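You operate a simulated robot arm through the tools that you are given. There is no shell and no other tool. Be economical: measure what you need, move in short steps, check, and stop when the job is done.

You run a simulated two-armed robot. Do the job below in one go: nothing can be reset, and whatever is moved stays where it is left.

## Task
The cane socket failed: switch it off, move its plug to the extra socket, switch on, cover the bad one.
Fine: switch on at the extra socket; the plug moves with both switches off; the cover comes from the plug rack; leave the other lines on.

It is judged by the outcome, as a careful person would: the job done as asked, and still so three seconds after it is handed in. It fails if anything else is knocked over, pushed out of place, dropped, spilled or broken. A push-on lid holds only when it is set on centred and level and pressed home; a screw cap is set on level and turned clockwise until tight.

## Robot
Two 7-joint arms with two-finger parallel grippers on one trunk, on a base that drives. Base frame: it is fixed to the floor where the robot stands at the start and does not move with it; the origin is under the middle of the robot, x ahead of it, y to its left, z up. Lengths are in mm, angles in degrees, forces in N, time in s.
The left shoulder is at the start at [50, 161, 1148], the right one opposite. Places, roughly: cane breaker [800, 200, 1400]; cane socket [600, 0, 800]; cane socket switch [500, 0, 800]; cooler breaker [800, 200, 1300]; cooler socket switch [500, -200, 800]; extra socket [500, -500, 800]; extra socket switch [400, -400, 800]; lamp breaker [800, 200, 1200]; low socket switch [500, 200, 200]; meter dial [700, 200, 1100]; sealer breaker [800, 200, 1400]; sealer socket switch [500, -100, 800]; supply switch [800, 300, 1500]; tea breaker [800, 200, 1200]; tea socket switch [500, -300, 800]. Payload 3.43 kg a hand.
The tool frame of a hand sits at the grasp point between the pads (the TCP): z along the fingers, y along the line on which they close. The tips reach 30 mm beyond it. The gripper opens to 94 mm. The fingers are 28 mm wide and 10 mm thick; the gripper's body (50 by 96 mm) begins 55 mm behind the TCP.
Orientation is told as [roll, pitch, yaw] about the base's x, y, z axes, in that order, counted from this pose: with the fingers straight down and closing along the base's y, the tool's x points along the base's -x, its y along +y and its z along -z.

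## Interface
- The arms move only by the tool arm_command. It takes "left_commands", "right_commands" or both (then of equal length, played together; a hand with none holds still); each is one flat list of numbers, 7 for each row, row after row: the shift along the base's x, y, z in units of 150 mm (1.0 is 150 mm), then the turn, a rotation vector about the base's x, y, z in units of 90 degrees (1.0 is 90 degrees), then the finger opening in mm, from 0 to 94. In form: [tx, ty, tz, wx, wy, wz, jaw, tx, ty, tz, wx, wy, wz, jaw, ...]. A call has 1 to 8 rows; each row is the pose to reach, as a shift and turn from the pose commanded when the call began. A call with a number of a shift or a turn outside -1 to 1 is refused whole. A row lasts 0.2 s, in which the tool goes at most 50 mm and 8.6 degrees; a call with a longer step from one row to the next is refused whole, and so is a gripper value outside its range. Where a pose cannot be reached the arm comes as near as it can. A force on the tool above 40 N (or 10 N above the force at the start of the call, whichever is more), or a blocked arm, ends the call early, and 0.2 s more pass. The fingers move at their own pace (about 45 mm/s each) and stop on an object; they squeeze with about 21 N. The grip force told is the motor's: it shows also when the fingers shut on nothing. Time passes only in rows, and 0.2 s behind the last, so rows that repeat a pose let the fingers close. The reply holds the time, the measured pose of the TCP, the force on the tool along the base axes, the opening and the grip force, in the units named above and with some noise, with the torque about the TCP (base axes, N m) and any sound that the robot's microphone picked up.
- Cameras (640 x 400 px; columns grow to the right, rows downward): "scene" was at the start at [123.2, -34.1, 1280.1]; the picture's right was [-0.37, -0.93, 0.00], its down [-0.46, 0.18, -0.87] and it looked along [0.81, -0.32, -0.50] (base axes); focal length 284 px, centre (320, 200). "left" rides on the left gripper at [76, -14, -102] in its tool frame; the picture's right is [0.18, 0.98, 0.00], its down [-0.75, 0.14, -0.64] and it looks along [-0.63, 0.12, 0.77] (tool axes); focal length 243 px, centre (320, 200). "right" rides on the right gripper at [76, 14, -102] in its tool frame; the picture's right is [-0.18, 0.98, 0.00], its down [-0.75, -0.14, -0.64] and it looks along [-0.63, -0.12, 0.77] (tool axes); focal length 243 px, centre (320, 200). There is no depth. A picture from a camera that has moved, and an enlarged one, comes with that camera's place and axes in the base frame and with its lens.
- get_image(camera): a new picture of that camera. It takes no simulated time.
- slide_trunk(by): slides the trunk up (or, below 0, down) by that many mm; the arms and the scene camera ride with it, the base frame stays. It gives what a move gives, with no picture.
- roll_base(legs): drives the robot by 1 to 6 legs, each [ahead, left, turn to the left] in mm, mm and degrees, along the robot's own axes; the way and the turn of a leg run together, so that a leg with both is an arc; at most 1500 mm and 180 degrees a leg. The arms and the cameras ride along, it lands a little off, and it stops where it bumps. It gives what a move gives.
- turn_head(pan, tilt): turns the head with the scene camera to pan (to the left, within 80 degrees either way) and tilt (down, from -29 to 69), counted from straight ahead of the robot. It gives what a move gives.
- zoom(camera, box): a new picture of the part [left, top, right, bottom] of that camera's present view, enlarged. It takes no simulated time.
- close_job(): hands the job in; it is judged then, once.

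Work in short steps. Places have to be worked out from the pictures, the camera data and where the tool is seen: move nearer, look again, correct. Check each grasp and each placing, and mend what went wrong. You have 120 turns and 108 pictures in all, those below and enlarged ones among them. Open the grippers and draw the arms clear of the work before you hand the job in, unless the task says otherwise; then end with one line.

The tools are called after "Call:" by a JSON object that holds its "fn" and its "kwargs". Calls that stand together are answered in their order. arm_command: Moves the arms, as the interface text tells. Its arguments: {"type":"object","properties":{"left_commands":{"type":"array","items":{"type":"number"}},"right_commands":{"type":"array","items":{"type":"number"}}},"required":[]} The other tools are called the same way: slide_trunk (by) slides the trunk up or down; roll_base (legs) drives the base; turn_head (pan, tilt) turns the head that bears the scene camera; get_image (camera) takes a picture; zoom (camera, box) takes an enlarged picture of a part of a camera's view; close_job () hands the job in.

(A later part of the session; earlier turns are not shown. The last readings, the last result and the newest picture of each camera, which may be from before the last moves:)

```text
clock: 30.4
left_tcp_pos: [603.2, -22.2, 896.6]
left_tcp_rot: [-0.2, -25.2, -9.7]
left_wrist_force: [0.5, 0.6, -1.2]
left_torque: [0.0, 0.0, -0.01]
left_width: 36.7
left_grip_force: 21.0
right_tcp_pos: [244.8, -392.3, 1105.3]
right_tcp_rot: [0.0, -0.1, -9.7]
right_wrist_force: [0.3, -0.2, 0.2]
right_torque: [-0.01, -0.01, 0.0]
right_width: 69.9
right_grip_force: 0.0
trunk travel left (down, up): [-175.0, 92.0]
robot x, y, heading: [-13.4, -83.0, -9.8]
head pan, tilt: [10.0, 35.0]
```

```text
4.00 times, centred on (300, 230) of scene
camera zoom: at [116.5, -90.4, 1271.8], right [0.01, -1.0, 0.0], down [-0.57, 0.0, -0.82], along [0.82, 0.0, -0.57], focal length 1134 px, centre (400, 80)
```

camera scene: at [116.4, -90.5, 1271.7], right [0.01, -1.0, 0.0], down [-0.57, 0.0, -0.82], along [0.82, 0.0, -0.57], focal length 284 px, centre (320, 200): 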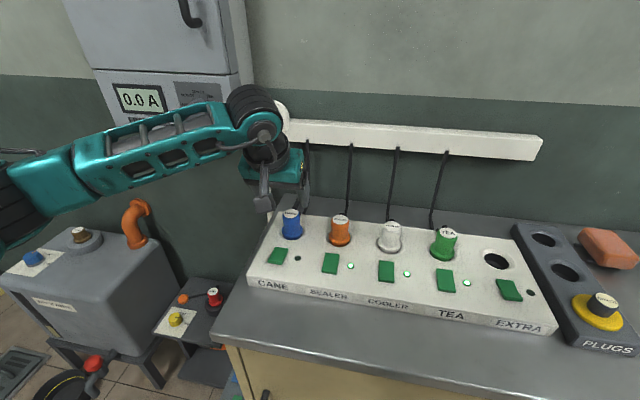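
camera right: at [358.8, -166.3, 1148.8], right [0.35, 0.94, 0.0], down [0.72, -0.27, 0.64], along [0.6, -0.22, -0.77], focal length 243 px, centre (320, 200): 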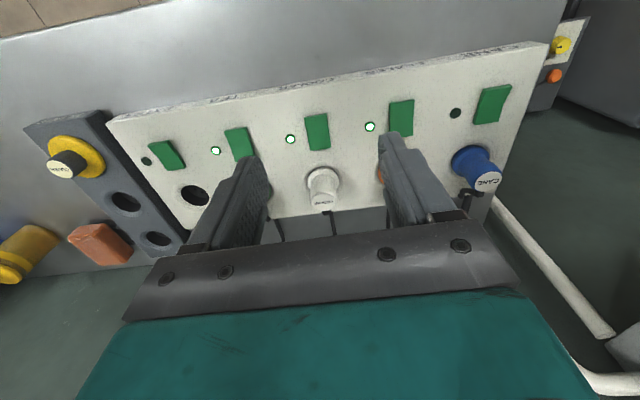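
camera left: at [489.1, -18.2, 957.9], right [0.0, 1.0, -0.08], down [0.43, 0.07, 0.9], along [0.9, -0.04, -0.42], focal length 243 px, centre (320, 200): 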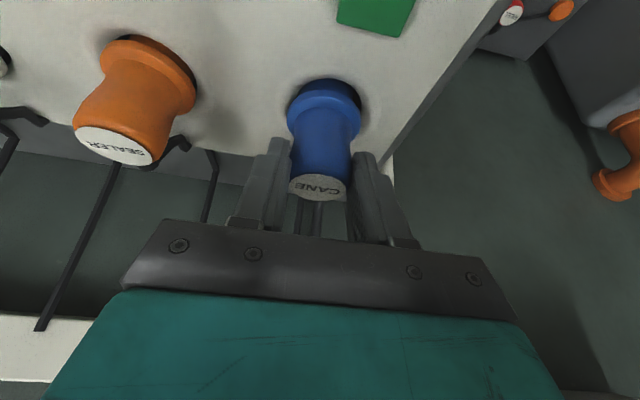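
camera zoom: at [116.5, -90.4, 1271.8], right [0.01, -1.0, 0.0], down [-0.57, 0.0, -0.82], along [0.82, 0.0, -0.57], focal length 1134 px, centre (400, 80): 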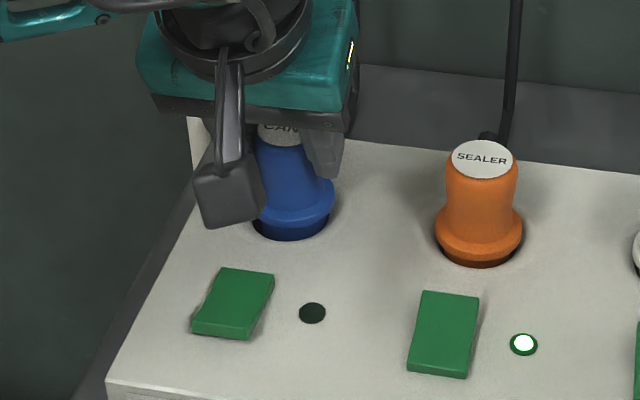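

A dark gap shows around the flange, so the plug seems to be rising. I'll keep pulling gently.

Call:
{"fn": "arm_command", "kwargs": {"left_commands": [0, 0, 0.01, 0, 0, 0, 0, 0, 0, 0.02, 0, 0, 0, 0, 0, 0, 0.03, 0, 0, 0, 0, 0, 0, 0.04, 0, 0, 0, 0, 0, 0, 0.05, 0, 0, 0, 0, 0, 0, 0.06, 0, 0, 0, 0]}}

Call:
{"fn": "get_image", "kwargs": {"camera": "left"}}

Call:
{"fn": "zoom", "kwargs": {"camera": "scene", "box": [240, 180, 360, 280]}}

```text
clock: 31.9
left_tcp_pos: [604.1, -22.5, 905.3]
left_tcp_rot: [-0.2, -25.2, -9.6]
left_wrist_force: [0.7, -0.1, 0.1]
left_torque: [0.04, 0.02, 0.0]
left_width: 36.8
left_grip_force: 21.1
right_tcp_pos: [243.3, -392.4, 1105.6]
right_tcp_rot: [0.0, 0.0, -9.7]
right_wrist_force: [0.0, -0.6, 0.2]
right_torque: [0.0, -0.03, -0.01]
right_width: 70.1
right_grip_force: 0.0
trunk travel left (down, up): [-175.0, 92.0]
robot x, y, heading: [-10.3, -82.3, -9.8]
head pan, tilt: [10.0, 35.0]
```

```text
73 pictures are left
camera left: at [489.4, -17.8, 966.9], right [0.0, 1.0, -0.08], down [0.43, 0.07, 0.9], along [0.9, -0.04, -0.42], focal length 243 px, centre (320, 200)
```

left: 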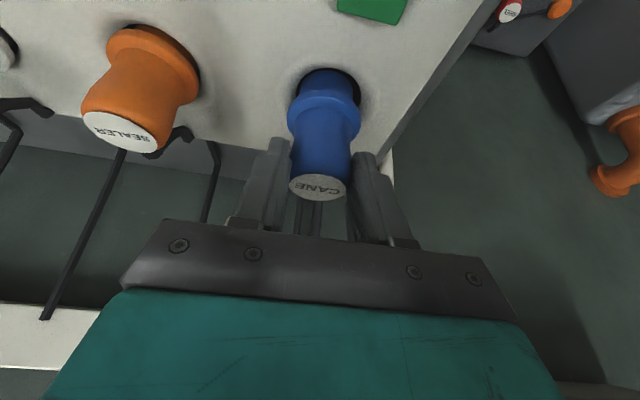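

```text
4.00 times, centred on (300, 230) of scene
camera zoom: at [116.5, -90.4, 1271.8], right [0.01, -1.0, 0.0], down [-0.57, 0.0, -0.82], along [0.82, 0.0, -0.57], focal length 1134 px, centre (400, 80)
```

zoom: 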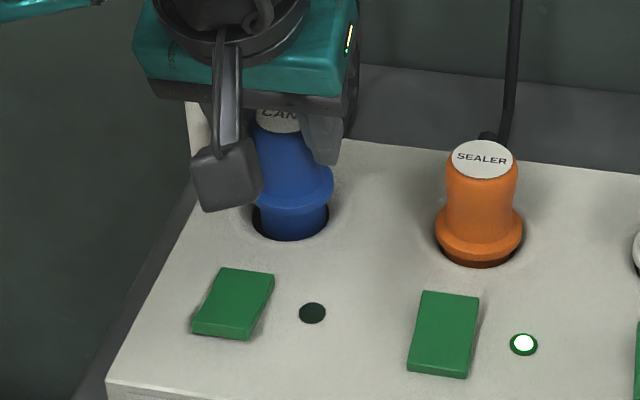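

The plug is coming out cleanly, with the grip steady at 36.8 mm. I'll lift it clear and draw it back a bit toward the robot.

Call:
{"fn": "arm_command", "kwargs": {"left_commands": [0, 0, 0.06, 0, 0, 0, 0, 0, 0, 0.14, 0, 0, 0, 0, 0, 0, 0.24, 0, 0, 0, 0, 0, 0, 0.36, 0, 0, 0, 0, -0.1, 0.017, 0.48, 0, 0, 0, 0, -0.2, 0.034, 0.6, 0, 0, 0, 0, -0.3, 0.05, 0.72, 0, 0, 0, 0, -0.4, 0.07, 0.8, 0, 0, 0, 0]}}

Call:
{"fn": "get_image", "kwargs": {"camera": "left"}}

Call:
{"fn": "get_image", "kwargs": {"camera": "scene"}}

```text
clock: 33.6
left_tcp_pos: [541.6, -11.6, 1023.9]
left_tcp_rot: [-0.3, -25.1, -9.7]
left_wrist_force: [-0.6, 1.0, -1.8]
left_torque: [-0.01, 0.04, 0.04]
left_width: 37.1
left_grip_force: 21.5
right_tcp_pos: [243.2, -393.6, 1106.3]
right_tcp_rot: [0.1, -0.1, -9.7]
right_wrist_force: [-0.1, 0.1, -0.5]
right_torque: [-0.03, 0.01, 0.0]
right_width: 69.9
right_grip_force: 0.0
trunk travel left (down, up): [-175.0, 92.0]
robot x, y, heading: [-9.8, -80.4, -9.7]
head pan, tilt: [10.0, 35.0]
```

```text
71 pictures are left
camera left: at [428.7, -6.8, 1086.1], right [0.0, 1.0, -0.08], down [0.43, 0.07, 0.9], along [0.9, -0.04, -0.43], focal length 243 px, centre (320, 200)
```

left: 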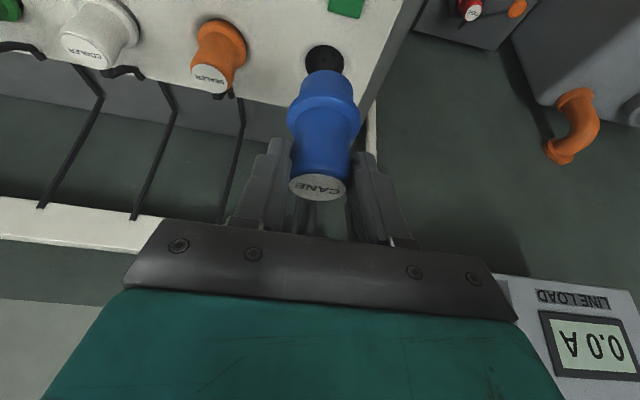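

```text
70 pictures are left
camera scene: at [116.3, -90.4, 1271.8], right [0.01, -1.0, 0.0], down [-0.57, 0.0, -0.82], along [0.82, 0.0, -0.57], focal length 284 px, centre (320, 200)
```

scene: 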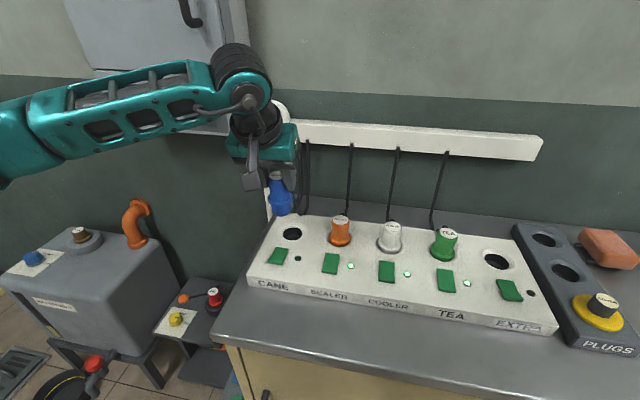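

The plug is free and both rockers are off. I'll carry it right by sliding the base, half the way first, watching the cord and forces.

Call:
{"fn": "roll_base", "kwargs": {"legs": [[-15, 0, 0], [0, -210, 0]]}}

Call:
{"fn": "get_image", "kwargs": {"camera": "scene"}}

```text
clock: 36.5
left_tcp_pos: [492.4, -217.4, 1023.5]
left_tcp_rot: [-0.2, -25.2, -9.7]
left_wrist_force: [-0.7, 0.0, -0.5]
left_torque: [-0.02, 0.02, 0.02]
left_width: 36.7
left_grip_force: 21.1
right_tcp_pos: [192.2, -599.1, 1104.5]
right_tcp_rot: [0.1, -0.1, -9.8]
right_wrist_force: [0.1, -0.5, 0.5]
right_torque: [-0.02, 0.0, -0.01]
right_width: 70.0
right_grip_force: 0.1
trunk travel left (down, up): [-175.0, 92.0]
robot x, y, heading: [-58.9, -289.7, -9.8]
head pan, tilt: [10.0, 35.0]
```

```text
69 pictures are left
camera scene: at [66.0, -296.5, 1271.8], right [0.0, -1.0, 0.0], down [-0.57, 0.0, -0.82], along [0.82, 0.0, -0.57], focal length 284 px, centre (320, 200)
```

scene: 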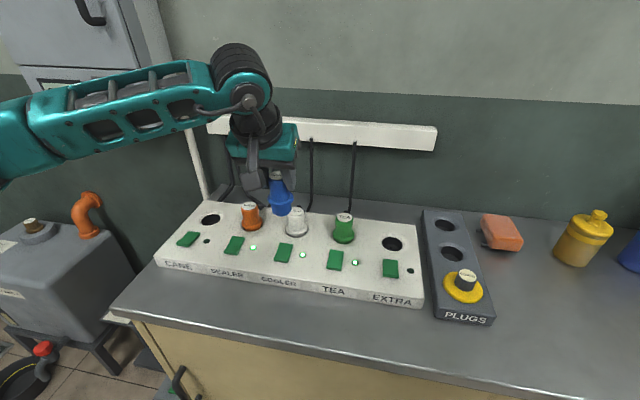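

No force from the cord. I'll finish the slide and nudge ahead.

Call:
{"fn": "roll_base", "kwargs": {"legs": [[0, -222, 0], [25, 0, 0]]}}

Call:
{"fn": "get_image", "kwargs": {"camera": "scene"}}

Call:
{"fn": "get_image", "kwargs": {"camera": "left"}}

```text
clock: 39.5
left_tcp_pos: [479.0, -442.3, 1023.7]
left_tcp_rot: [-0.2, -25.2, -9.9]
left_wrist_force: [0.6, 0.5, -1.2]
left_torque: [-0.02, 0.03, 0.03]
left_width: 36.7
left_grip_force: 21.5
right_tcp_pos: [180.1, -824.1, 1105.4]
right_tcp_rot: [-0.1, 0.0, -9.8]
right_wrist_force: [0.8, -0.6, 0.0]
right_torque: [-0.01, 0.0, -0.02]
right_width: 69.9
right_grip_force: 0.1
trunk travel left (down, up): [-175.0, 92.0]
robot x, y, heading: [-73.4, -513.1, -10.0]
head pan, tilt: [10.0, 35.0]
```

```text
68 pictures are left
camera scene: at [53.6, -521.7, 1271.6], right [0.0, -1.0, 0.0], down [-0.57, 0.0, -0.82], along [0.82, 0.0, -0.57], focal length 284 px, centre (320, 200)
```

scene: 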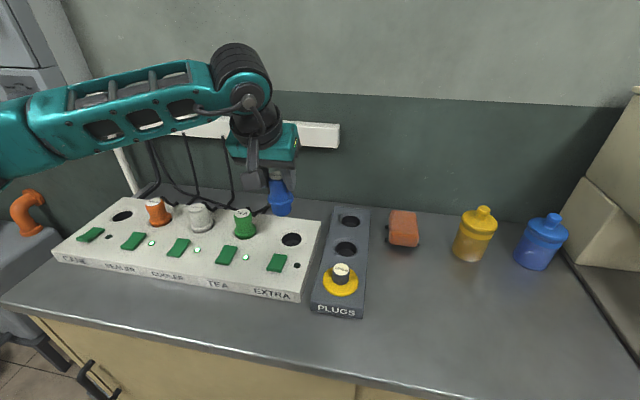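

```text
67 pictures are left
camera left: at [366.3, -438.9, 1085.5], right [0.01, 1.0, -0.08], down [0.43, 0.07, 0.9], along [0.9, -0.04, -0.43], focal length 243 px, centre (320, 200)
```

left: 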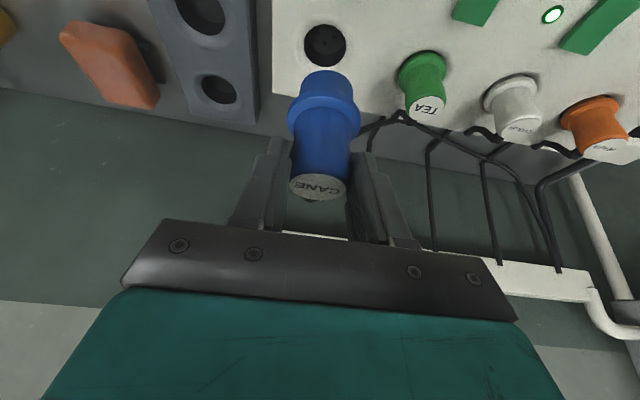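

Comparing with the same view over the cane hole, the extra hole needs a move of about (+43,-7) mm. I'll go there and down to about 12 mm above entry.

Call:
{"fn": "arm_command", "kwargs": {"left_commands": [0.1, -0.015, -0.08, 0, 0, 0, 0, 0.2, -0.03, -0.2, 0, 0, 0, 0, 0.287, -0.045, -0.33, 0, 0, 0, 0, 0.287, -0.045, -0.45, 0, 0, 0, 0, 0.287, -0.045, -0.56, 0, 0, 0, 0, 0.287, -0.045, -0.56, 0, 0, 0, 0]}}

Call:
{"fn": "get_image", "kwargs": {"camera": "left"}}

Call:
{"fn": "zoom", "kwargs": {"camera": "scene", "box": [210, 150, 370, 280]}}

```text
clock: 40.9
left_tcp_pos: [521.8, -450.2, 939.8]
left_tcp_rot: [-0.2, -25.2, -9.8]
left_wrist_force: [-1.2, -1.0, -1.1]
left_torque: [-0.01, -0.01, 0.01]
left_width: 36.6
left_grip_force: 21.5
right_tcp_pos: [179.3, -824.6, 1105.4]
right_tcp_rot: [-0.1, -0.1, -9.9]
right_wrist_force: [0.1, 0.5, 0.7]
right_torque: [0.01, -0.04, -0.02]
right_width: 70.2
right_grip_force: 0.1
trunk travel left (down, up): [-175.0, 92.0]
robot x, y, heading: [-72.7, -514.8, -9.8]
head pan, tilt: [10.0, 35.0]
```

```text
66 pictures are left
camera left: at [408.7, -445.9, 1001.3], right [0.01, 1.0, -0.08], down [0.43, 0.07, 0.9], along [0.9, -0.04, -0.43], focal length 243 px, centre (320, 200)
```

left: 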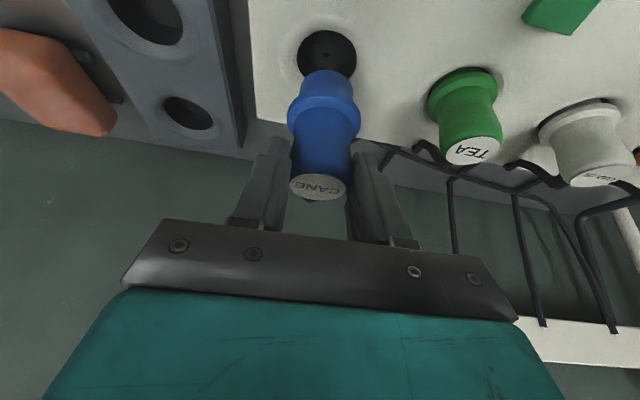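

```text
3.08 times, centred on (290, 215) of scene
camera zoom: at [52.7, -521.5, 1271.8], right [0.0, -1.0, 0.0], down [-0.57, 0.0, -0.82], along [0.82, 0.0, -0.57], focal length 872 px, centre (412, 154)
```

zoom: 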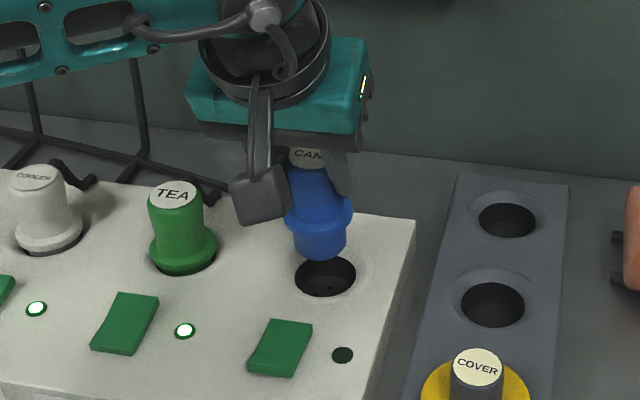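

The plug looks lined up over the hole from both views. I'll lower slowly to the hole mouth.

Call:
{"fn": "arm_command", "kwargs": {"left_commands": [0, 0, -0.05, 0, 0, 0, 0, 0, 0, -0.09, 0, 0, 0, 0, 0, 0, -0.12, 0, 0, 0, 0, 0, 0, -0.15, 0, 0, 0, 0, 0, 0, -0.17, 0, 0, 0, 0, 0, 0, -0.17, 0, 0, 0, 0]}}

Call:
{"fn": "get_image", "kwargs": {"camera": "left"}}

Call:
{"fn": "zoom", "kwargs": {"camera": "scene", "box": [240, 180, 340, 270]}}

```text
clock: 42.3
left_tcp_pos: [523.0, -450.0, 915.0]
left_tcp_rot: [-0.2, -25.2, -9.9]
left_wrist_force: [0.9, -0.7, -1.1]
left_torque: [0.0, -0.01, -0.02]
left_width: 36.8
left_grip_force: 20.3
right_tcp_pos: [179.5, -822.5, 1106.2]
right_tcp_rot: [-0.2, -0.1, -9.8]
right_wrist_force: [0.2, 0.1, -0.5]
right_torque: [-0.01, -0.03, 0.04]
right_width: 69.9
right_grip_force: 0.0
trunk travel left (down, up): [-175.0, 92.0]
robot x, y, heading: [-70.8, -511.4, -9.9]
head pan, tilt: [10.0, 35.0]
```

```text
64 pictures are left
camera left: at [408.8, -445.9, 976.2], right [0.01, 1.0, -0.08], down [0.43, 0.07, 0.9], along [0.9, -0.04, -0.43], focal length 243 px, centre (320, 200)
```

left: 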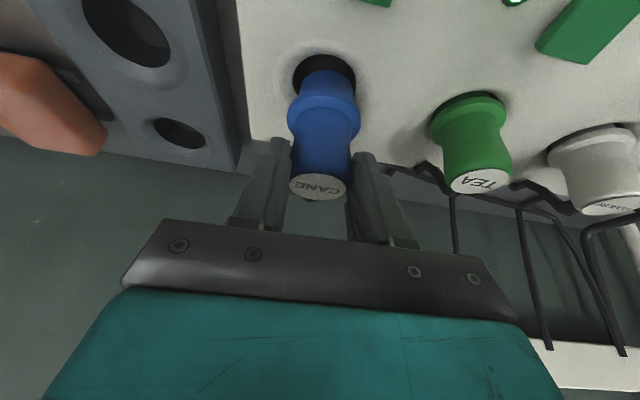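

```text
4.44 times, centred on (290, 225) of scene
camera zoom: at [52.7, -521.5, 1271.8], right [0.0, -1.0, 0.0], down [-0.57, 0.0, -0.82], along [0.82, 0.0, -0.57], focal length 1260 px, centre (453, 89)
```

zoom: 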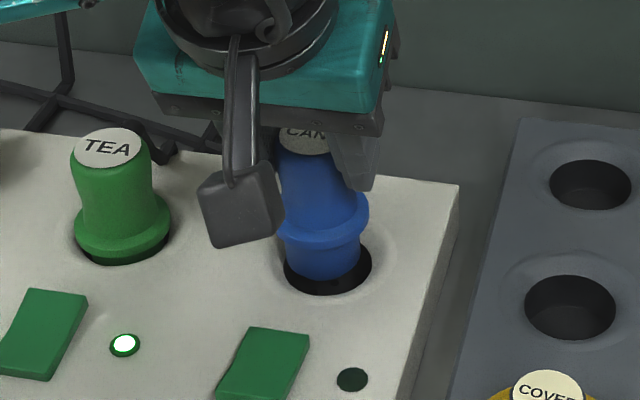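

The plug sits about 2 mm too far left in both views, and the depth matches the cane geometry. I'll correct by 2 mm and lower into the socket.

Call:
{"fn": "arm_command", "kwargs": {"left_commands": [-0.002, -0.013, 0, 0, 0, 0, 0, -0.002, -0.013, -0.03, 0, 0, 0, 0, -0.002, -0.013, -0.06, 0, 0, 0, 0, -0.002, -0.013, -0.09, 0, 0, 0, 0, -0.002, -0.013, -0.11, 0, 0, 0, 0, -0.002, -0.013, -0.13, 0, 0, 0, 0]}}

Call:
{"fn": "get_image", "kwargs": {"camera": "left"}}

Call:
{"fn": "zoom", "kwargs": {"camera": "scene", "box": [240, 180, 340, 270]}}

```text
clock: 43.7
left_tcp_pos: [521.5, -452.6, 896.2]
left_tcp_rot: [-0.2, -25.2, -10.0]
left_wrist_force: [-0.3, 0.6, -0.6]
left_torque: [0.03, 0.05, 0.0]
left_width: 36.8
left_grip_force: 21.0
right_tcp_pos: [179.2, -823.8, 1105.4]
right_tcp_rot: [-0.1, -0.1, -9.8]
right_wrist_force: [0.4, 0.4, -0.2]
right_torque: [-0.01, 0.02, -0.03]
right_width: 69.8
right_grip_force: 0.0
trunk travel left (down, up): [-175.0, 92.0]
robot x, y, heading: [-79.3, -514.8, -9.7]
head pan, tilt: [10.0, 35.0]
```

```text
62 pictures are left
camera left: at [408.5, -447.9, 957.0], right [0.01, 1.0, -0.08], down [0.43, 0.07, 0.9], along [0.9, -0.04, -0.43], focal length 243 px, centre (320, 200)
```

left: 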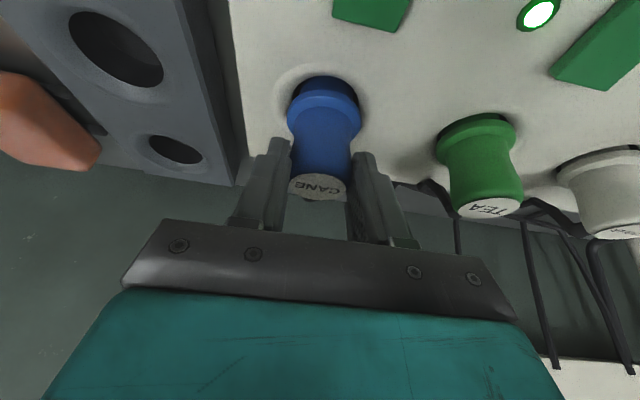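

```text
4.44 times, centred on (290, 225) of scene
camera zoom: at [52.7, -521.5, 1271.8], right [0.0, -1.0, 0.0], down [-0.57, 0.0, -0.82], along [0.82, 0.0, -0.57], focal length 1260 px, centre (453, 89)
```

zoom: 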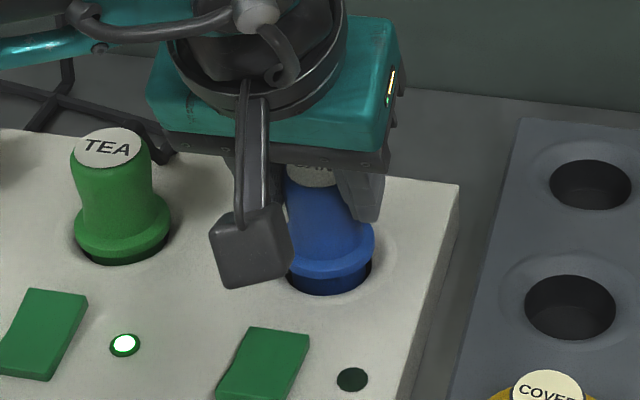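

It's going in freely. I'll push the last few millimetres, watching the force.

Call:
{"fn": "arm_command", "kwargs": {"left_commands": [0, 0, -0.015, 0, 0, 0, 0, 0, 0, -0.03, 0, 0, 0, 0, 0, 0, -0.045, 0, 0, 0, 0, 0, 0, -0.055, 0, 0, 0, 0, 0, 0, -0.055, 0, 0, 0, 0]}}

Call:
{"fn": "get_image", "kwargs": {"camera": "left"}}

Call:
{"fn": "zoom", "kwargs": {"camera": "scene", "box": [240, 180, 340, 270]}}

```text
clock: 44.9
left_tcp_pos: [521.4, -453.3, 889.7]
left_tcp_rot: [-0.2, -25.8, -10.0]
left_wrist_force: [0.9, 1.1, 19.5]
left_torque: [0.21, -0.34, 0.04]
left_width: 37.0
left_grip_force: 21.7
right_tcp_pos: [176.3, -824.5, 1106.2]
right_tcp_rot: [0.0, -0.2, -10.0]
right_wrist_force: [-0.7, 0.3, 1.6]
right_torque: [0.02, -0.02, 0.01]
right_width: 70.0
right_grip_force: 0.1
trunk travel left (down, up): [-175.0, 92.0]
robot x, y, heading: [-72.9, -512.8, -9.7]
head pan, tilt: [10.0, 35.0]
```

```text
60 pictures are left
camera left: at [408.2, -447.9, 950.8], right [0.01, 1.0, -0.08], down [0.42, 0.07, 0.9], along [0.91, -0.04, -0.42], focal length 243 px, centre (320, 200)
```

left: 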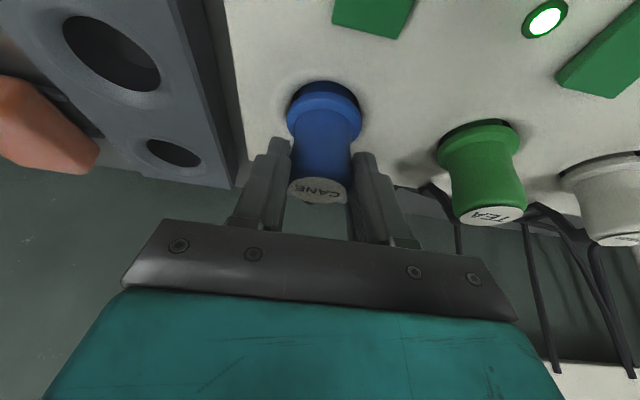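

```text
4.44 times, centred on (290, 225) of scene
camera zoom: at [50.8, -521.7, 1272.2], right [0.0, -1.0, 0.0], down [-0.57, 0.0, -0.82], along [0.82, 0.0, -0.57], focal length 1260 px, centre (453, 89)
```

zoom: 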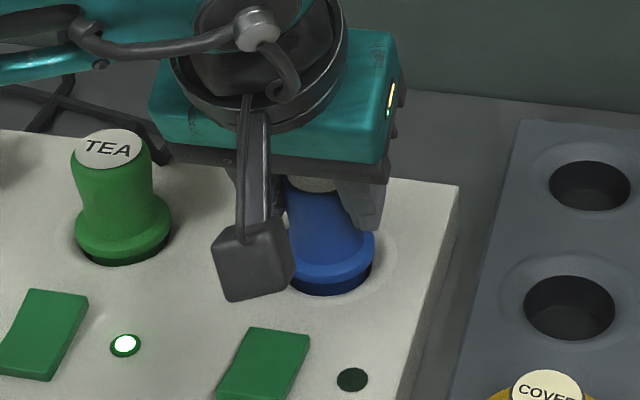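

It met firm resistance at the seated height. I'll open, back off along the tool axis, and then compare its height with the TEA plug.

Call:
{"fn": "arm_command", "kwargs": {"left_commands": [0, 0, 0.03, 0, 0, 0, 40, 0, 0, 0.03, 0, 0, 0, 60, 0, 0, 0.03, 0, 0, 0, 70, -0.07, 0.012, 0.18, 0, 0, 0, 70, -0.14, 0.024, 0.33, 0, 0, 0, 70, -0.24, 0.042, 0.55, 0, 0, 0, 70, -0.24, 0.3, 0.65, 0, 0, 0, 70, -0.24, 0.5, 0.65, 0, 0, 0, 70]}}

Call:
{"fn": "zoom", "kwargs": {"camera": "scene", "box": [200, 180, 360, 310]}}

Call:
{"fn": "get_image", "kwargs": {"camera": "left"}}

```text
clock: 46.7
left_tcp_pos: [486.6, -378.8, 986.1]
left_tcp_rot: [-0.3, -25.2, -10.0]
left_wrist_force: [-0.2, -0.8, 0.3]
left_torque: [-0.01, -0.02, -0.02]
left_width: 69.9
left_grip_force: 0.1
right_tcp_pos: [180.0, -824.0, 1105.7]
right_tcp_rot: [-0.1, -0.2, -9.8]
right_wrist_force: [-0.9, -0.3, -0.4]
right_torque: [0.01, 0.0, 0.0]
right_width: 70.0
right_grip_force: 0.0
trunk travel left (down, up): [-175.0, 92.0]
robot x, y, heading: [-75.6, -512.6, -9.9]
head pan, tilt: [10.0, 35.0]
```

```text
3.08 times, centred on (280, 245) of scene
camera zoom: at [52.5, -521.2, 1271.8], right [0.0, -1.0, 0.0], down [-0.57, 0.0, -0.82], along [0.82, 0.0, -0.57], focal length 872 px, centre (443, 62)
```

zoom: 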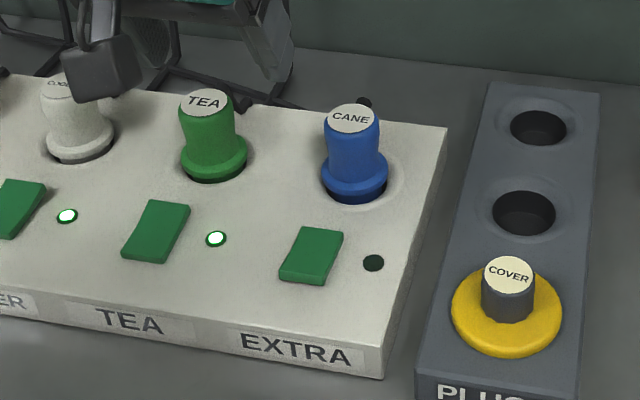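

```text
57 pictures are left
camera left: at [373.6, -373.0, 1047.0], right [0.01, 1.0, -0.08], down [0.43, 0.07, 0.9], along [0.9, -0.04, -0.43], focal length 243 px, centre (320, 200)
```

left: 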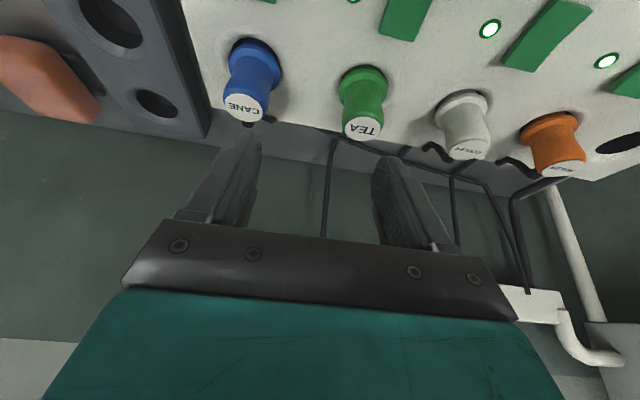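

CANE still stands about 5 mm prouder than TEA. I'll close the fingers and press on top of it to push it home.

Call:
{"fn": "arm_command", "kwargs": {"left_commands": [0, -0.05, 0.05, 0, 0, 0, 40, 0.05, -0.2, 0.05, 0, 0, 0, 10, 0.15, -0.35, 0.05, 0, 0, 0, 0, 0.235, -0.5, 0.03, 0, 0, 0, 0, 0.235, -0.5, -0.1, 0, 0, 0, 0, 0.235, -0.5, -0.2, 0, 0, 0, 0, 0.235, -0.5, -0.26, 0, 0, 0, 0, 0.235, -0.5, -0.26, 0, 0, 0, 0]}}

Call:
{"fn": "get_image", "kwargs": {"camera": "left"}}

Call:
{"fn": "zoom", "kwargs": {"camera": "scene", "box": [240, 180, 340, 270]}}

```text
clock: 48.5
left_tcp_pos: [522.6, -450.5, 945.6]
left_tcp_rot: [-0.2, -25.3, -9.9]
left_wrist_force: [0.9, -0.2, 0.5]
left_torque: [0.02, -0.02, -0.05]
left_width: 0.0
left_grip_force: 21.1
right_tcp_pos: [178.7, -824.6, 1104.8]
right_tcp_rot: [-0.1, 0.0, -9.8]
right_wrist_force: [0.1, -0.2, 0.4]
right_torque: [-0.01, 0.02, 0.01]
right_width: 69.7
right_grip_force: 0.0
trunk travel left (down, up): [-175.0, 92.0]
robot x, y, heading: [-74.1, -509.8, -9.7]
head pan, tilt: [10.0, 35.0]
```

```text
56 pictures are left
camera left: at [408.7, -447.4, 1006.7], right [0.01, 1.0, -0.08], down [0.43, 0.07, 0.9], along [0.9, -0.04, -0.42], focal length 243 px, centre (320, 200)
```

left: 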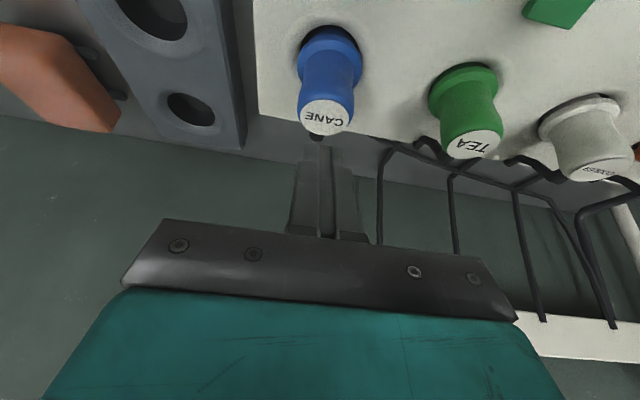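

```text
4.44 times, centred on (290, 225) of scene
camera zoom: at [52.6, -521.5, 1271.8], right [0.0, -1.0, 0.0], down [-0.57, 0.0, -0.82], along [0.82, 0.0, -0.57], focal length 1260 px, centre (453, 89)
```

zoom: 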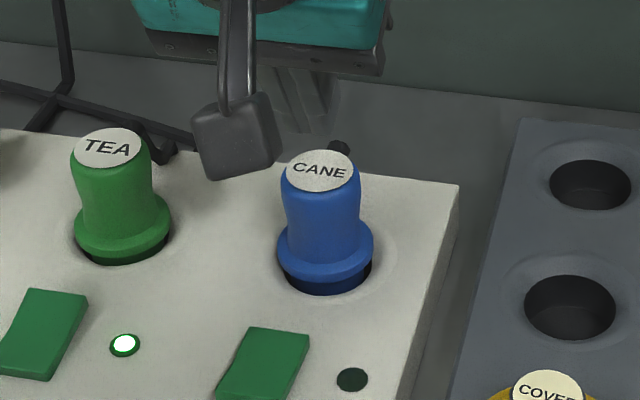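

The plug top is at about [518,-454]. I'll shift over it and press down until the force limit or home.

Call:
{"fn": "arm_command", "kwargs": {"left_commands": [-0.027, -0.02, 0, 0, 0, 0, 0, -0.027, -0.02, -0.03, 0, 0, 0, 0, -0.027, -0.02, -0.055, 0, 0, 0, 0, -0.027, -0.02, -0.075, 0, 0, 0, 0, -0.027, -0.02, -0.095, 0, 0, 0, 0, -0.027, -0.02, -0.115, 0, 0, 0, 0, -0.027, -0.02, -0.13, 0, 0, 0, 0]}}

Call:
{"fn": "zoom", "kwargs": {"camera": "scene", "box": [240, 180, 340, 270]}}

```text
clock: 50.1
left_tcp_pos: [516.7, -454.9, 926.1]
left_tcp_rot: [-0.3, -25.2, -9.9]
left_wrist_force: [-0.4, 0.4, 0.2]
left_torque: [0.0, 0.01, -0.03]
left_width: 0.0
left_grip_force: 21.0
right_tcp_pos: [179.7, -823.5, 1105.4]
right_tcp_rot: [0.0, -0.1, -9.8]
right_wrist_force: [0.0, 0.1, 0.7]
right_torque: [-0.02, -0.01, -0.02]
right_width: 69.8
right_grip_force: 0.1
trunk travel left (down, up): [-175.0, 92.0]
robot x, y, heading: [-72.8, -513.8, -9.9]
head pan, tilt: [10.0, 35.0]
```

```text
4.44 times, centred on (290, 225) of scene
camera zoom: at [52.6, -521.5, 1271.8], right [0.0, -1.0, 0.0], down [-0.57, 0.0, -0.82], along [0.82, 0.0, -0.57], focal length 1260 px, centre (453, 89)
```

zoom: 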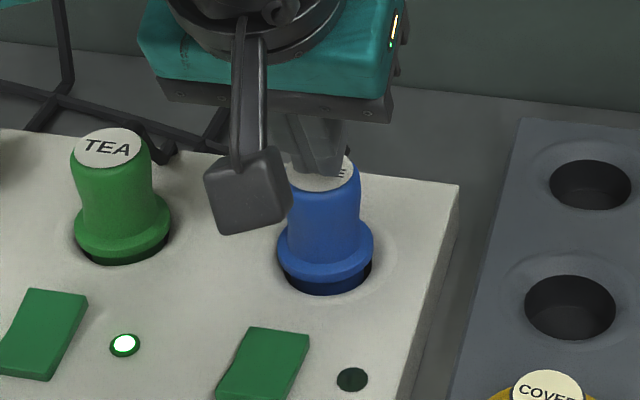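

No contact yet. I'll continue down in small steps.

Call:
{"fn": "arm_command", "kwargs": {"left_commands": [0, 0, -0.02, 0, 0, 0, 0, 0, 0, -0.04, 0, 0, 0, 0, 0, 0, -0.06, 0, 0, 0, 0, 0, 0, -0.08, 0, 0, 0, 0, 0, 0, -0.1, 0, 0, 0, 0, 0, 0, -0.12, 0, 0, 0, 0]}}

Call:
{"fn": "zoom", "kwargs": {"camera": "scene", "box": [240, 180, 340, 270]}}

Call:
{"fn": "get_image", "kwargs": {"camera": "left"}}

```text
clock: 51.5
left_tcp_pos: [519.8, -457.0, 921.4]
left_tcp_rot: [-0.7, -26.5, -9.7]
left_wrist_force: [-5.4, 0.9, 18.3]
left_torque: [0.04, 0.2, 0.0]
left_width: 0.2
left_grip_force: 20.6
right_tcp_pos: [177.7, -824.3, 1105.8]
right_tcp_rot: [-0.1, -0.2, -9.8]
right_wrist_force: [0.6, 0.8, -0.7]
right_torque: [-0.05, 0.0, 0.01]
right_width: 69.8
right_grip_force: 0.1
trunk travel left (down, up): [-175.0, 92.0]
robot x, y, heading: [-78.0, -513.9, -9.9]
head pan, tilt: [10.0, 35.0]
stopped in row 6 (left hand): the force on the tool passed its limit at 44 N (the readings are from after the stop); the commanded pose is now the measured one
```

```text
4.44 times, centred on (290, 225) of scene
camera zoom: at [51.1, -521.5, 1271.7], right [0.0, -1.0, 0.0], down [-0.57, 0.0, -0.82], along [0.82, 0.0, -0.57], focal length 1260 px, centre (453, 89)
```

zoom: 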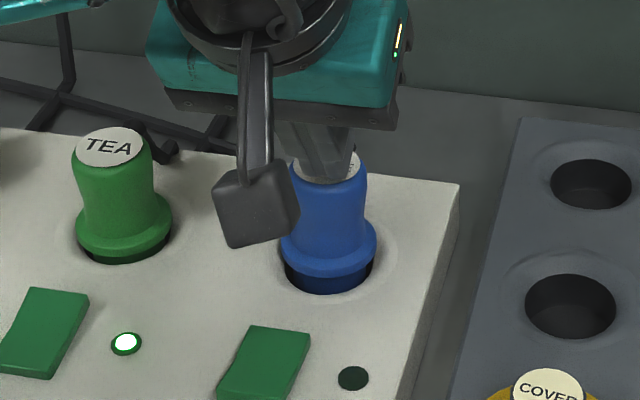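

```text
52 pictures are left
camera left: at [405.0, -451.6, 979.5], right [0.01, 1.0, -0.09], down [0.41, 0.08, 0.91], along [0.91, -0.05, -0.41], focal length 243 px, centre (320, 200)
```

left: 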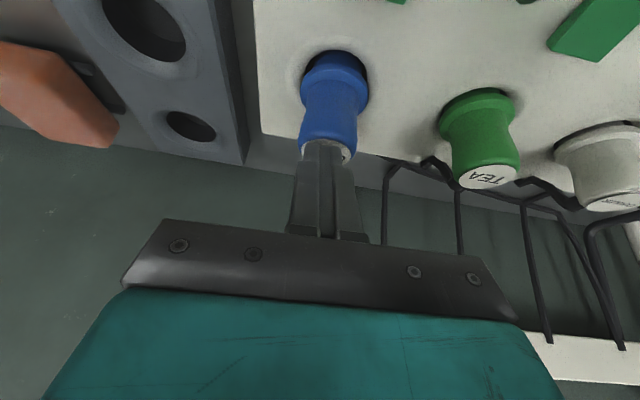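

A 44 N press moved nothing and the dark band matches the originally seated plug, so it is home. I'll lift and go above the near end of the extra switch.

Call:
{"fn": "arm_command", "kwargs": {"left_commands": [0, 0, 0.2, 0, 0, 0, 0, 0, 0, 0.4, 0, 0, 0, 0, -0.2, 0.05, 0.45, 0, 0, 0, 0, -0.4, 0.1, 0.4, 0, 0, 0, 0, -0.566, 0.167, 0.25, 0, 0, 0, 0, -0.566, 0.167, 0.1, 0, 0, 0, 0, -0.566, 0.167, -0.05, 0, 0, 0, 0, -0.566, 0.167, -0.05, 0, 0, 0, 0]}}

Call:
{"fn": "get_image", "kwargs": {"camera": "left"}}

Call:
{"fn": "zoom", "kwargs": {"camera": "scene", "box": [220, 190, 360, 300]}}

```text
clock: 53.3
left_tcp_pos: [432.7, -431.2, 908.7]
left_tcp_rot: [-0.6, -26.0, -9.7]
left_wrist_force: [-0.8, 0.0, -0.5]
left_torque: [-0.01, -0.05, -0.02]
left_width: 0.1
left_grip_force: 20.5
right_tcp_pos: [179.9, -824.8, 1105.0]
right_tcp_rot: [-0.1, 0.0, -9.9]
right_wrist_force: [-0.3, -0.9, 0.1]
right_torque: [0.0, 0.01, 0.03]
right_width: 69.7
right_grip_force: 0.1
trunk travel left (down, up): [-175.0, 92.0]
robot x, y, heading: [-72.0, -515.8, -9.8]
head pan, tilt: [10.0, 35.0]
```

```text
51 pictures are left
camera left: at [319.6, -426.2, 968.0], right [0.01, 1.0, -0.09], down [0.42, 0.08, 0.91], along [0.91, -0.04, -0.41], focal length 243 px, centre (320, 200)
```

left: 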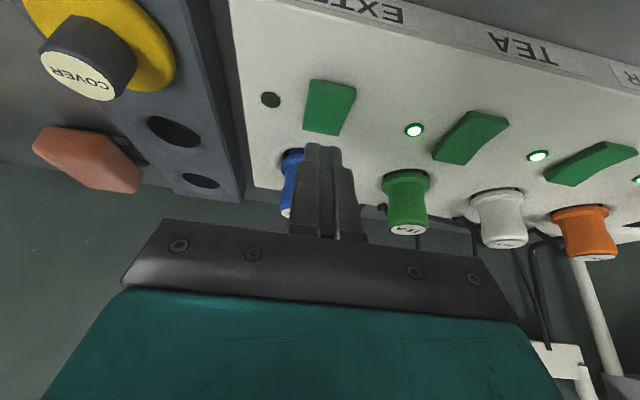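

```text
3.64 times, centred on (290, 245) of scene
camera zoom: at [52.5, -521.4, 1271.8], right [0.0, -1.0, 0.0], down [-0.57, 0.0, -0.82], along [0.82, 0.0, -0.57], focal length 1031 px, centre (429, 36)
```

zoom: 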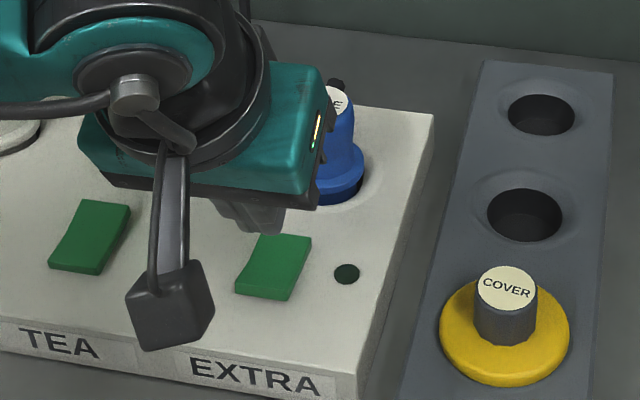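

The near edge is at x≈420, so I'm over the near third. Pressing down slowly.

Call:
{"fn": "arm_command", "kwargs": {"left_commands": [-0.013, 0, -0.06, 0, 0, 0, 0, -0.013, 0, -0.12, 0, 0, 0, 0, -0.013, 0, -0.16, 0, 0, 0, 0, -0.013, 0, -0.19, 0, 0, 0, 0, -0.013, 0, -0.22, 0, 0, 0, 0, -0.013, 0, -0.24, 0, 0, 0, 0, -0.013, 0, -0.26, 0, 0, 0, 0, -0.013, 0, -0.28, 0, 0, 0, 0]}}

Call:
{"fn": "zoom", "kwargs": {"camera": "scene", "box": [220, 190, 360, 300]}}

```text
clock: 55.1
left_tcp_pos: [434.2, -431.4, 874.5]
left_tcp_rot: [-0.8, -27.0, -9.7]
left_wrist_force: [-8.6, 2.3, 16.0]
left_torque: [0.11, 0.23, -0.13]
left_width: 0.0
left_grip_force: 21.1
right_tcp_pos: [178.0, -824.1, 1107.3]
right_tcp_rot: [-0.1, -0.1, -9.8]
right_wrist_force: [-0.2, 0.3, 0.5]
right_torque: [-0.01, -0.01, -0.02]
right_width: 69.8
right_grip_force: 0.0
trunk travel left (down, up): [-175.0, 92.0]
robot x, y, heading: [-75.4, -512.4, -9.9]
head pan, tilt: [10.0, 35.0]
stopped in row 8 (left hand): the force on the tool passed its limit at 42 N (the readings are from after the stop); the commanded pose is now the measured one
```

```text
3.64 times, centred on (290, 245) of scene
camera zoom: at [50.4, -521.1, 1271.9], right [0.0, -1.0, 0.0], down [-0.57, 0.0, -0.82], along [0.82, 0.0, -0.57], focal length 1031 px, centre (429, 36)
```

zoom: 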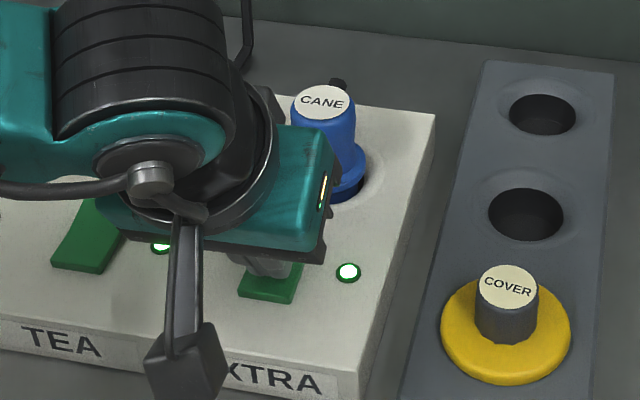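

The extra light is on. I'll lift off and move above the cover, which two views put at about [402,-559] with its knob top at z≈871.

Call:
{"fn": "arm_command", "kwargs": {"left_commands": [0, 0, 0.15, 0, 0, 0, 0, 0, 0, 0.4, 0, 0, 0, 0, -0.05, -0.1, 0.6, 0, 0, 0, 20, -0.1, -0.35, 0.6, 0, 0, 0, 40, -0.18, -0.6, 0.6, 0, 0, 0, 60, -0.267, -0.84, 0.6, 0, 0, 0, 60, -0.267, -0.84, 0.5, 0, 0, 0, 60, -0.267, -0.84, 0.5, 0, 0, 0, 60]}}

Call:
{"fn": "get_image", "kwargs": {"camera": "left"}}

Call:
{"fn": "get_image", "kwargs": {"camera": "scene"}}

```text
clock: 56.9
left_tcp_pos: [394.8, -556.5, 947.5]
left_tcp_rot: [-0.6, -26.7, -9.7]
left_wrist_force: [-0.5, 0.8, -0.8]
left_torque: [-0.01, 0.01, 0.01]
left_width: 59.9
left_grip_force: 0.1
right_tcp_pos: [178.9, -823.7, 1105.1]
right_tcp_rot: [-0.1, -0.1, -9.8]
right_wrist_force: [0.3, -0.3, 0.1]
right_torque: [0.01, 0.04, 0.05]
right_width: 70.2
right_grip_force: 0.1
trunk travel left (down, up): [-175.0, 92.0]
robot x, y, heading: [-75.9, -512.5, -9.6]
head pan, tilt: [10.0, 35.0]
```

```text
48 pictures are left
camera left: at [281.2, -551.6, 1005.8], right [0.01, 1.0, -0.09], down [0.41, 0.08, 0.91], along [0.91, -0.04, -0.4], focal length 243 px, centre (320, 200)
```

left: 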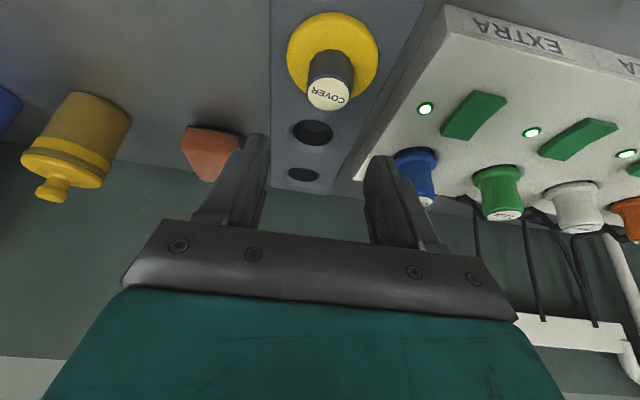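

```text
47 pictures are left
camera scene: at [52.3, -521.3, 1271.8], right [0.0, -1.0, 0.0], down [-0.57, 0.0, -0.82], along [0.82, 0.0, -0.57], focal length 284 px, centre (320, 200)
```

scene: 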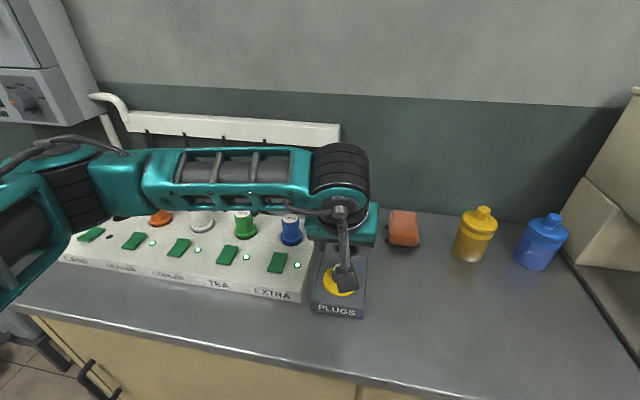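

Aligned within about 2 mm. I'll lower around the knob to TCP z≈876.

Call:
{"fn": "arm_command", "kwargs": {"left_commands": [0.01, 0.003, -0.12, 0, 0, 0, 60, 0.02, 0.005, -0.25, 0, 0, 0, 60, 0.02, 0.005, -0.35, 0, 0, 0, 60, 0.02, 0.005, -0.42, 0, 0, 0, 60, 0.02, 0.005, -0.47, 0, 0, 0, 60, 0.02, 0.005, -0.47, 0, 0, 0, 60]}}

Call:
{"fn": "get_image", "kwargs": {"camera": "left"}}

Call:
{"fn": "zoom", "kwargs": {"camera": "scene", "box": [290, 210, 400, 330]}}

```text
clock: 58.3
left_tcp_pos: [398.1, -555.8, 875.5]
left_tcp_rot: [-0.7, -26.8, -9.8]
left_wrist_force: [-1.1, 0.0, 1.3]
left_torque: [0.03, 0.0, 0.03]
left_width: 60.0
left_grip_force: 0.2
right_tcp_pos: [178.9, -823.8, 1107.0]
right_tcp_rot: [-0.1, 0.0, -9.8]
right_wrist_force: [-0.4, -0.4, -0.4]
right_torque: [0.01, 0.02, -0.01]
right_width: 70.1
right_grip_force: 0.1
trunk travel left (down, up): [-175.0, 92.0]
robot x, y, heading: [-74.0, -514.8, -9.8]
head pan, tilt: [10.0, 35.0]
```

```text
46 pictures are left
camera left: at [283.4, -551.2, 934.5], right [0.01, 1.0, -0.09], down [0.41, 0.08, 0.91], along [0.91, -0.05, -0.4], focal length 243 px, centre (320, 200)
```

left: 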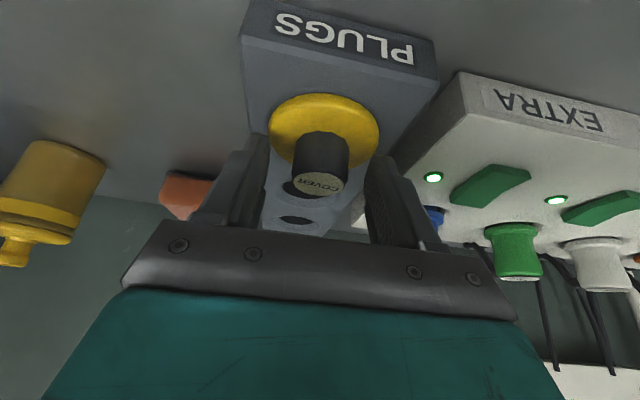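

```text
3.33 times, centred on (345, 270) of scene
camera zoom: at [52.2, -521.2, 1271.8], right [0.0, -1.0, 0.0], down [-0.57, 0.0, -0.82], along [0.82, 0.0, -0.57], focal length 945 px, centre (237, -33)
```

zoom: 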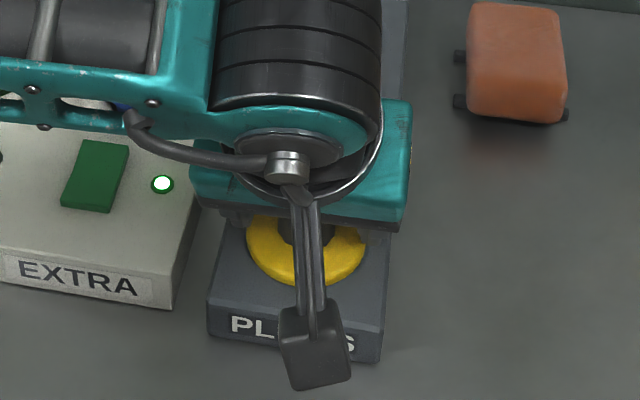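

The knob sits between the finger ends. I'll close on it.

Call:
{"fn": "arm_command", "kwargs": {"left_commands": [0, 0, 0, 0, 0, 0, 40, 0, 0, 0, 0, 0, 0, 20, 0, 0, 0, 0, 0, 0, 0, 0, 0, 0, 0, 0, 0, 0, 0, 0, 0, 0, 0, 0, 0]}}

Call:
{"fn": "arm_command", "kwargs": {"left_commands": [0, 0, 0.01, 0, 0, 0, 0, 0, 0, 0.02, 0, 0, 0, 0, 0, 0, 0.035, 0, 0, 0, 0, 0, 0, 0.05, 0, 0, 0, 0, 0, 0, 0.07, 0, 0, 0, 0]}}

Call:
{"fn": "get_image", "kwargs": {"camera": "left"}}

```text
clock: 59.5
left_tcp_pos: [397.7, -555.7, 876.0]
left_tcp_rot: [-0.7, -26.6, -9.7]
left_wrist_force: [-0.2, -0.4, 0.4]
left_torque: [0.0, 0.04, 0.01]
left_width: 30.3
left_grip_force: 21.5
right_tcp_pos: [178.8, -823.9, 1105.3]
right_tcp_rot: [-0.1, -0.1, -9.9]
right_wrist_force: [-0.1, -1.0, -0.6]
right_torque: [-0.01, 0.01, 0.01]
right_width: 70.0
right_grip_force: 0.1
trunk travel left (down, up): [-175.0, 92.0]
robot x, y, heading: [-72.5, -512.7, -9.8]
head pan, tilt: [10.0, 35.0]
```

```text
clock: 60.7
left_tcp_pos: [397.5, -556.9, 887.4]
left_tcp_rot: [-0.7, -26.5, -9.7]
left_wrist_force: [-0.1, 0.6, -0.8]
left_torque: [-0.02, 0.0, 0.03]
left_width: 30.2
left_grip_force: 21.2
right_tcp_pos: [179.1, -824.5, 1106.1]
right_tcp_rot: [-0.1, -0.1, -9.8]
right_wrist_force: [0.2, -0.4, 0.1]
right_torque: [0.01, -0.01, 0.01]
right_width: 70.0
right_grip_force: 0.1
trunk travel left (down, up): [-175.0, 92.0]
robot x, y, heading: [-75.5, -514.8, -9.6]
head pan, tilt: [10.0, 35.0]
```

```text
44 pictures are left
camera left: at [282.6, -550.8, 944.4], right [0.01, 1.0, -0.09], down [0.41, 0.08, 0.91], along [0.91, -0.05, -0.4], focal length 243 px, centre (320, 200)
```

left: 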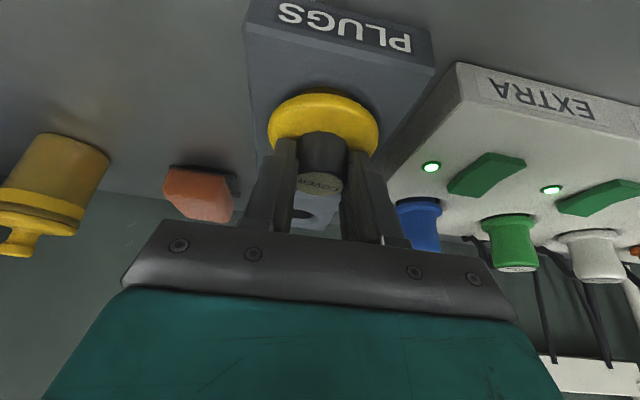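

The cover is rising with the hand. I'll lift it clear and check.

Call:
{"fn": "arm_command", "kwargs": {"left_commands": [0, 0, 0.08, 0, 0, 0, 0, 0, 0, 0.2, 0, 0, 0, 0, 0, 0, 0.35, 0, 0, 0, 0, 0, 0, 0.5, 0, 0, 0, 0, 0.1, 0, 0.65, 0, 0, 0, 0, 0.2, 0, 0.8, 0, 0, 0, 0, 0.35, 0.1, 0.9, 0, 0, 0, 0, 0.5, 0.2, 1.0, 0, 0, 0, 0]}}

Call:
{"fn": "get_image", "kwargs": {"camera": "scene"}}

Call:
{"fn": "get_image", "kwargs": {"camera": "left"}}

```text
clock: 62.5
left_tcp_pos: [471.6, -525.3, 1036.3]
left_tcp_rot: [-0.7, -26.7, -9.8]
left_wrist_force: [0.1, 1.0, -0.3]
left_torque: [0.01, -0.02, -0.01]
left_width: 30.2
left_grip_force: 21.1
right_tcp_pos: [178.0, -823.1, 1106.5]
right_tcp_rot: [-0.2, 0.0, -9.8]
right_wrist_force: [-0.2, 0.2, -0.3]
right_torque: [0.02, -0.01, -0.02]
right_width: 69.9
right_grip_force: 0.1
trunk travel left (down, up): [-175.0, 92.0]
robot x, y, heading: [-73.1, -514.8, -9.9]
head pan, tilt: [10.0, 35.0]
```

```text
43 pictures are left
camera scene: at [52.4, -521.1, 1271.7], right [0.0, -1.0, 0.0], down [-0.57, 0.0, -0.82], along [0.82, 0.0, -0.57], focal length 284 px, centre (320, 200)
```

scene: 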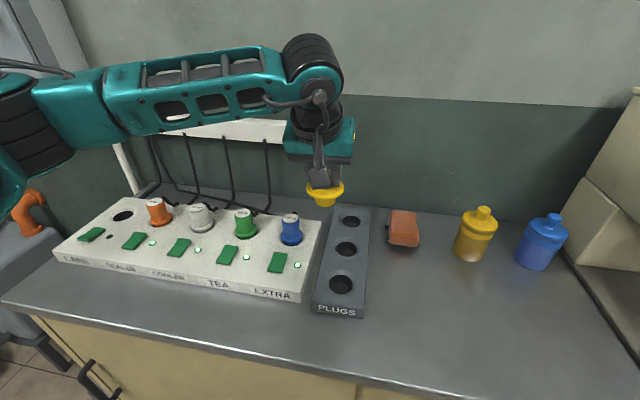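

```text
42 pictures are left
camera left: at [358.0, -520.3, 1095.0], right [0.01, 1.0, -0.09], down [0.41, 0.08, 0.91], along [0.91, -0.05, -0.4], focal length 243 px, centre (320, 200)
```

left: 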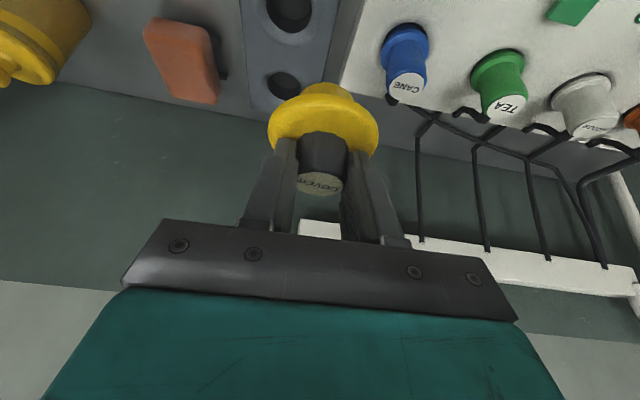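

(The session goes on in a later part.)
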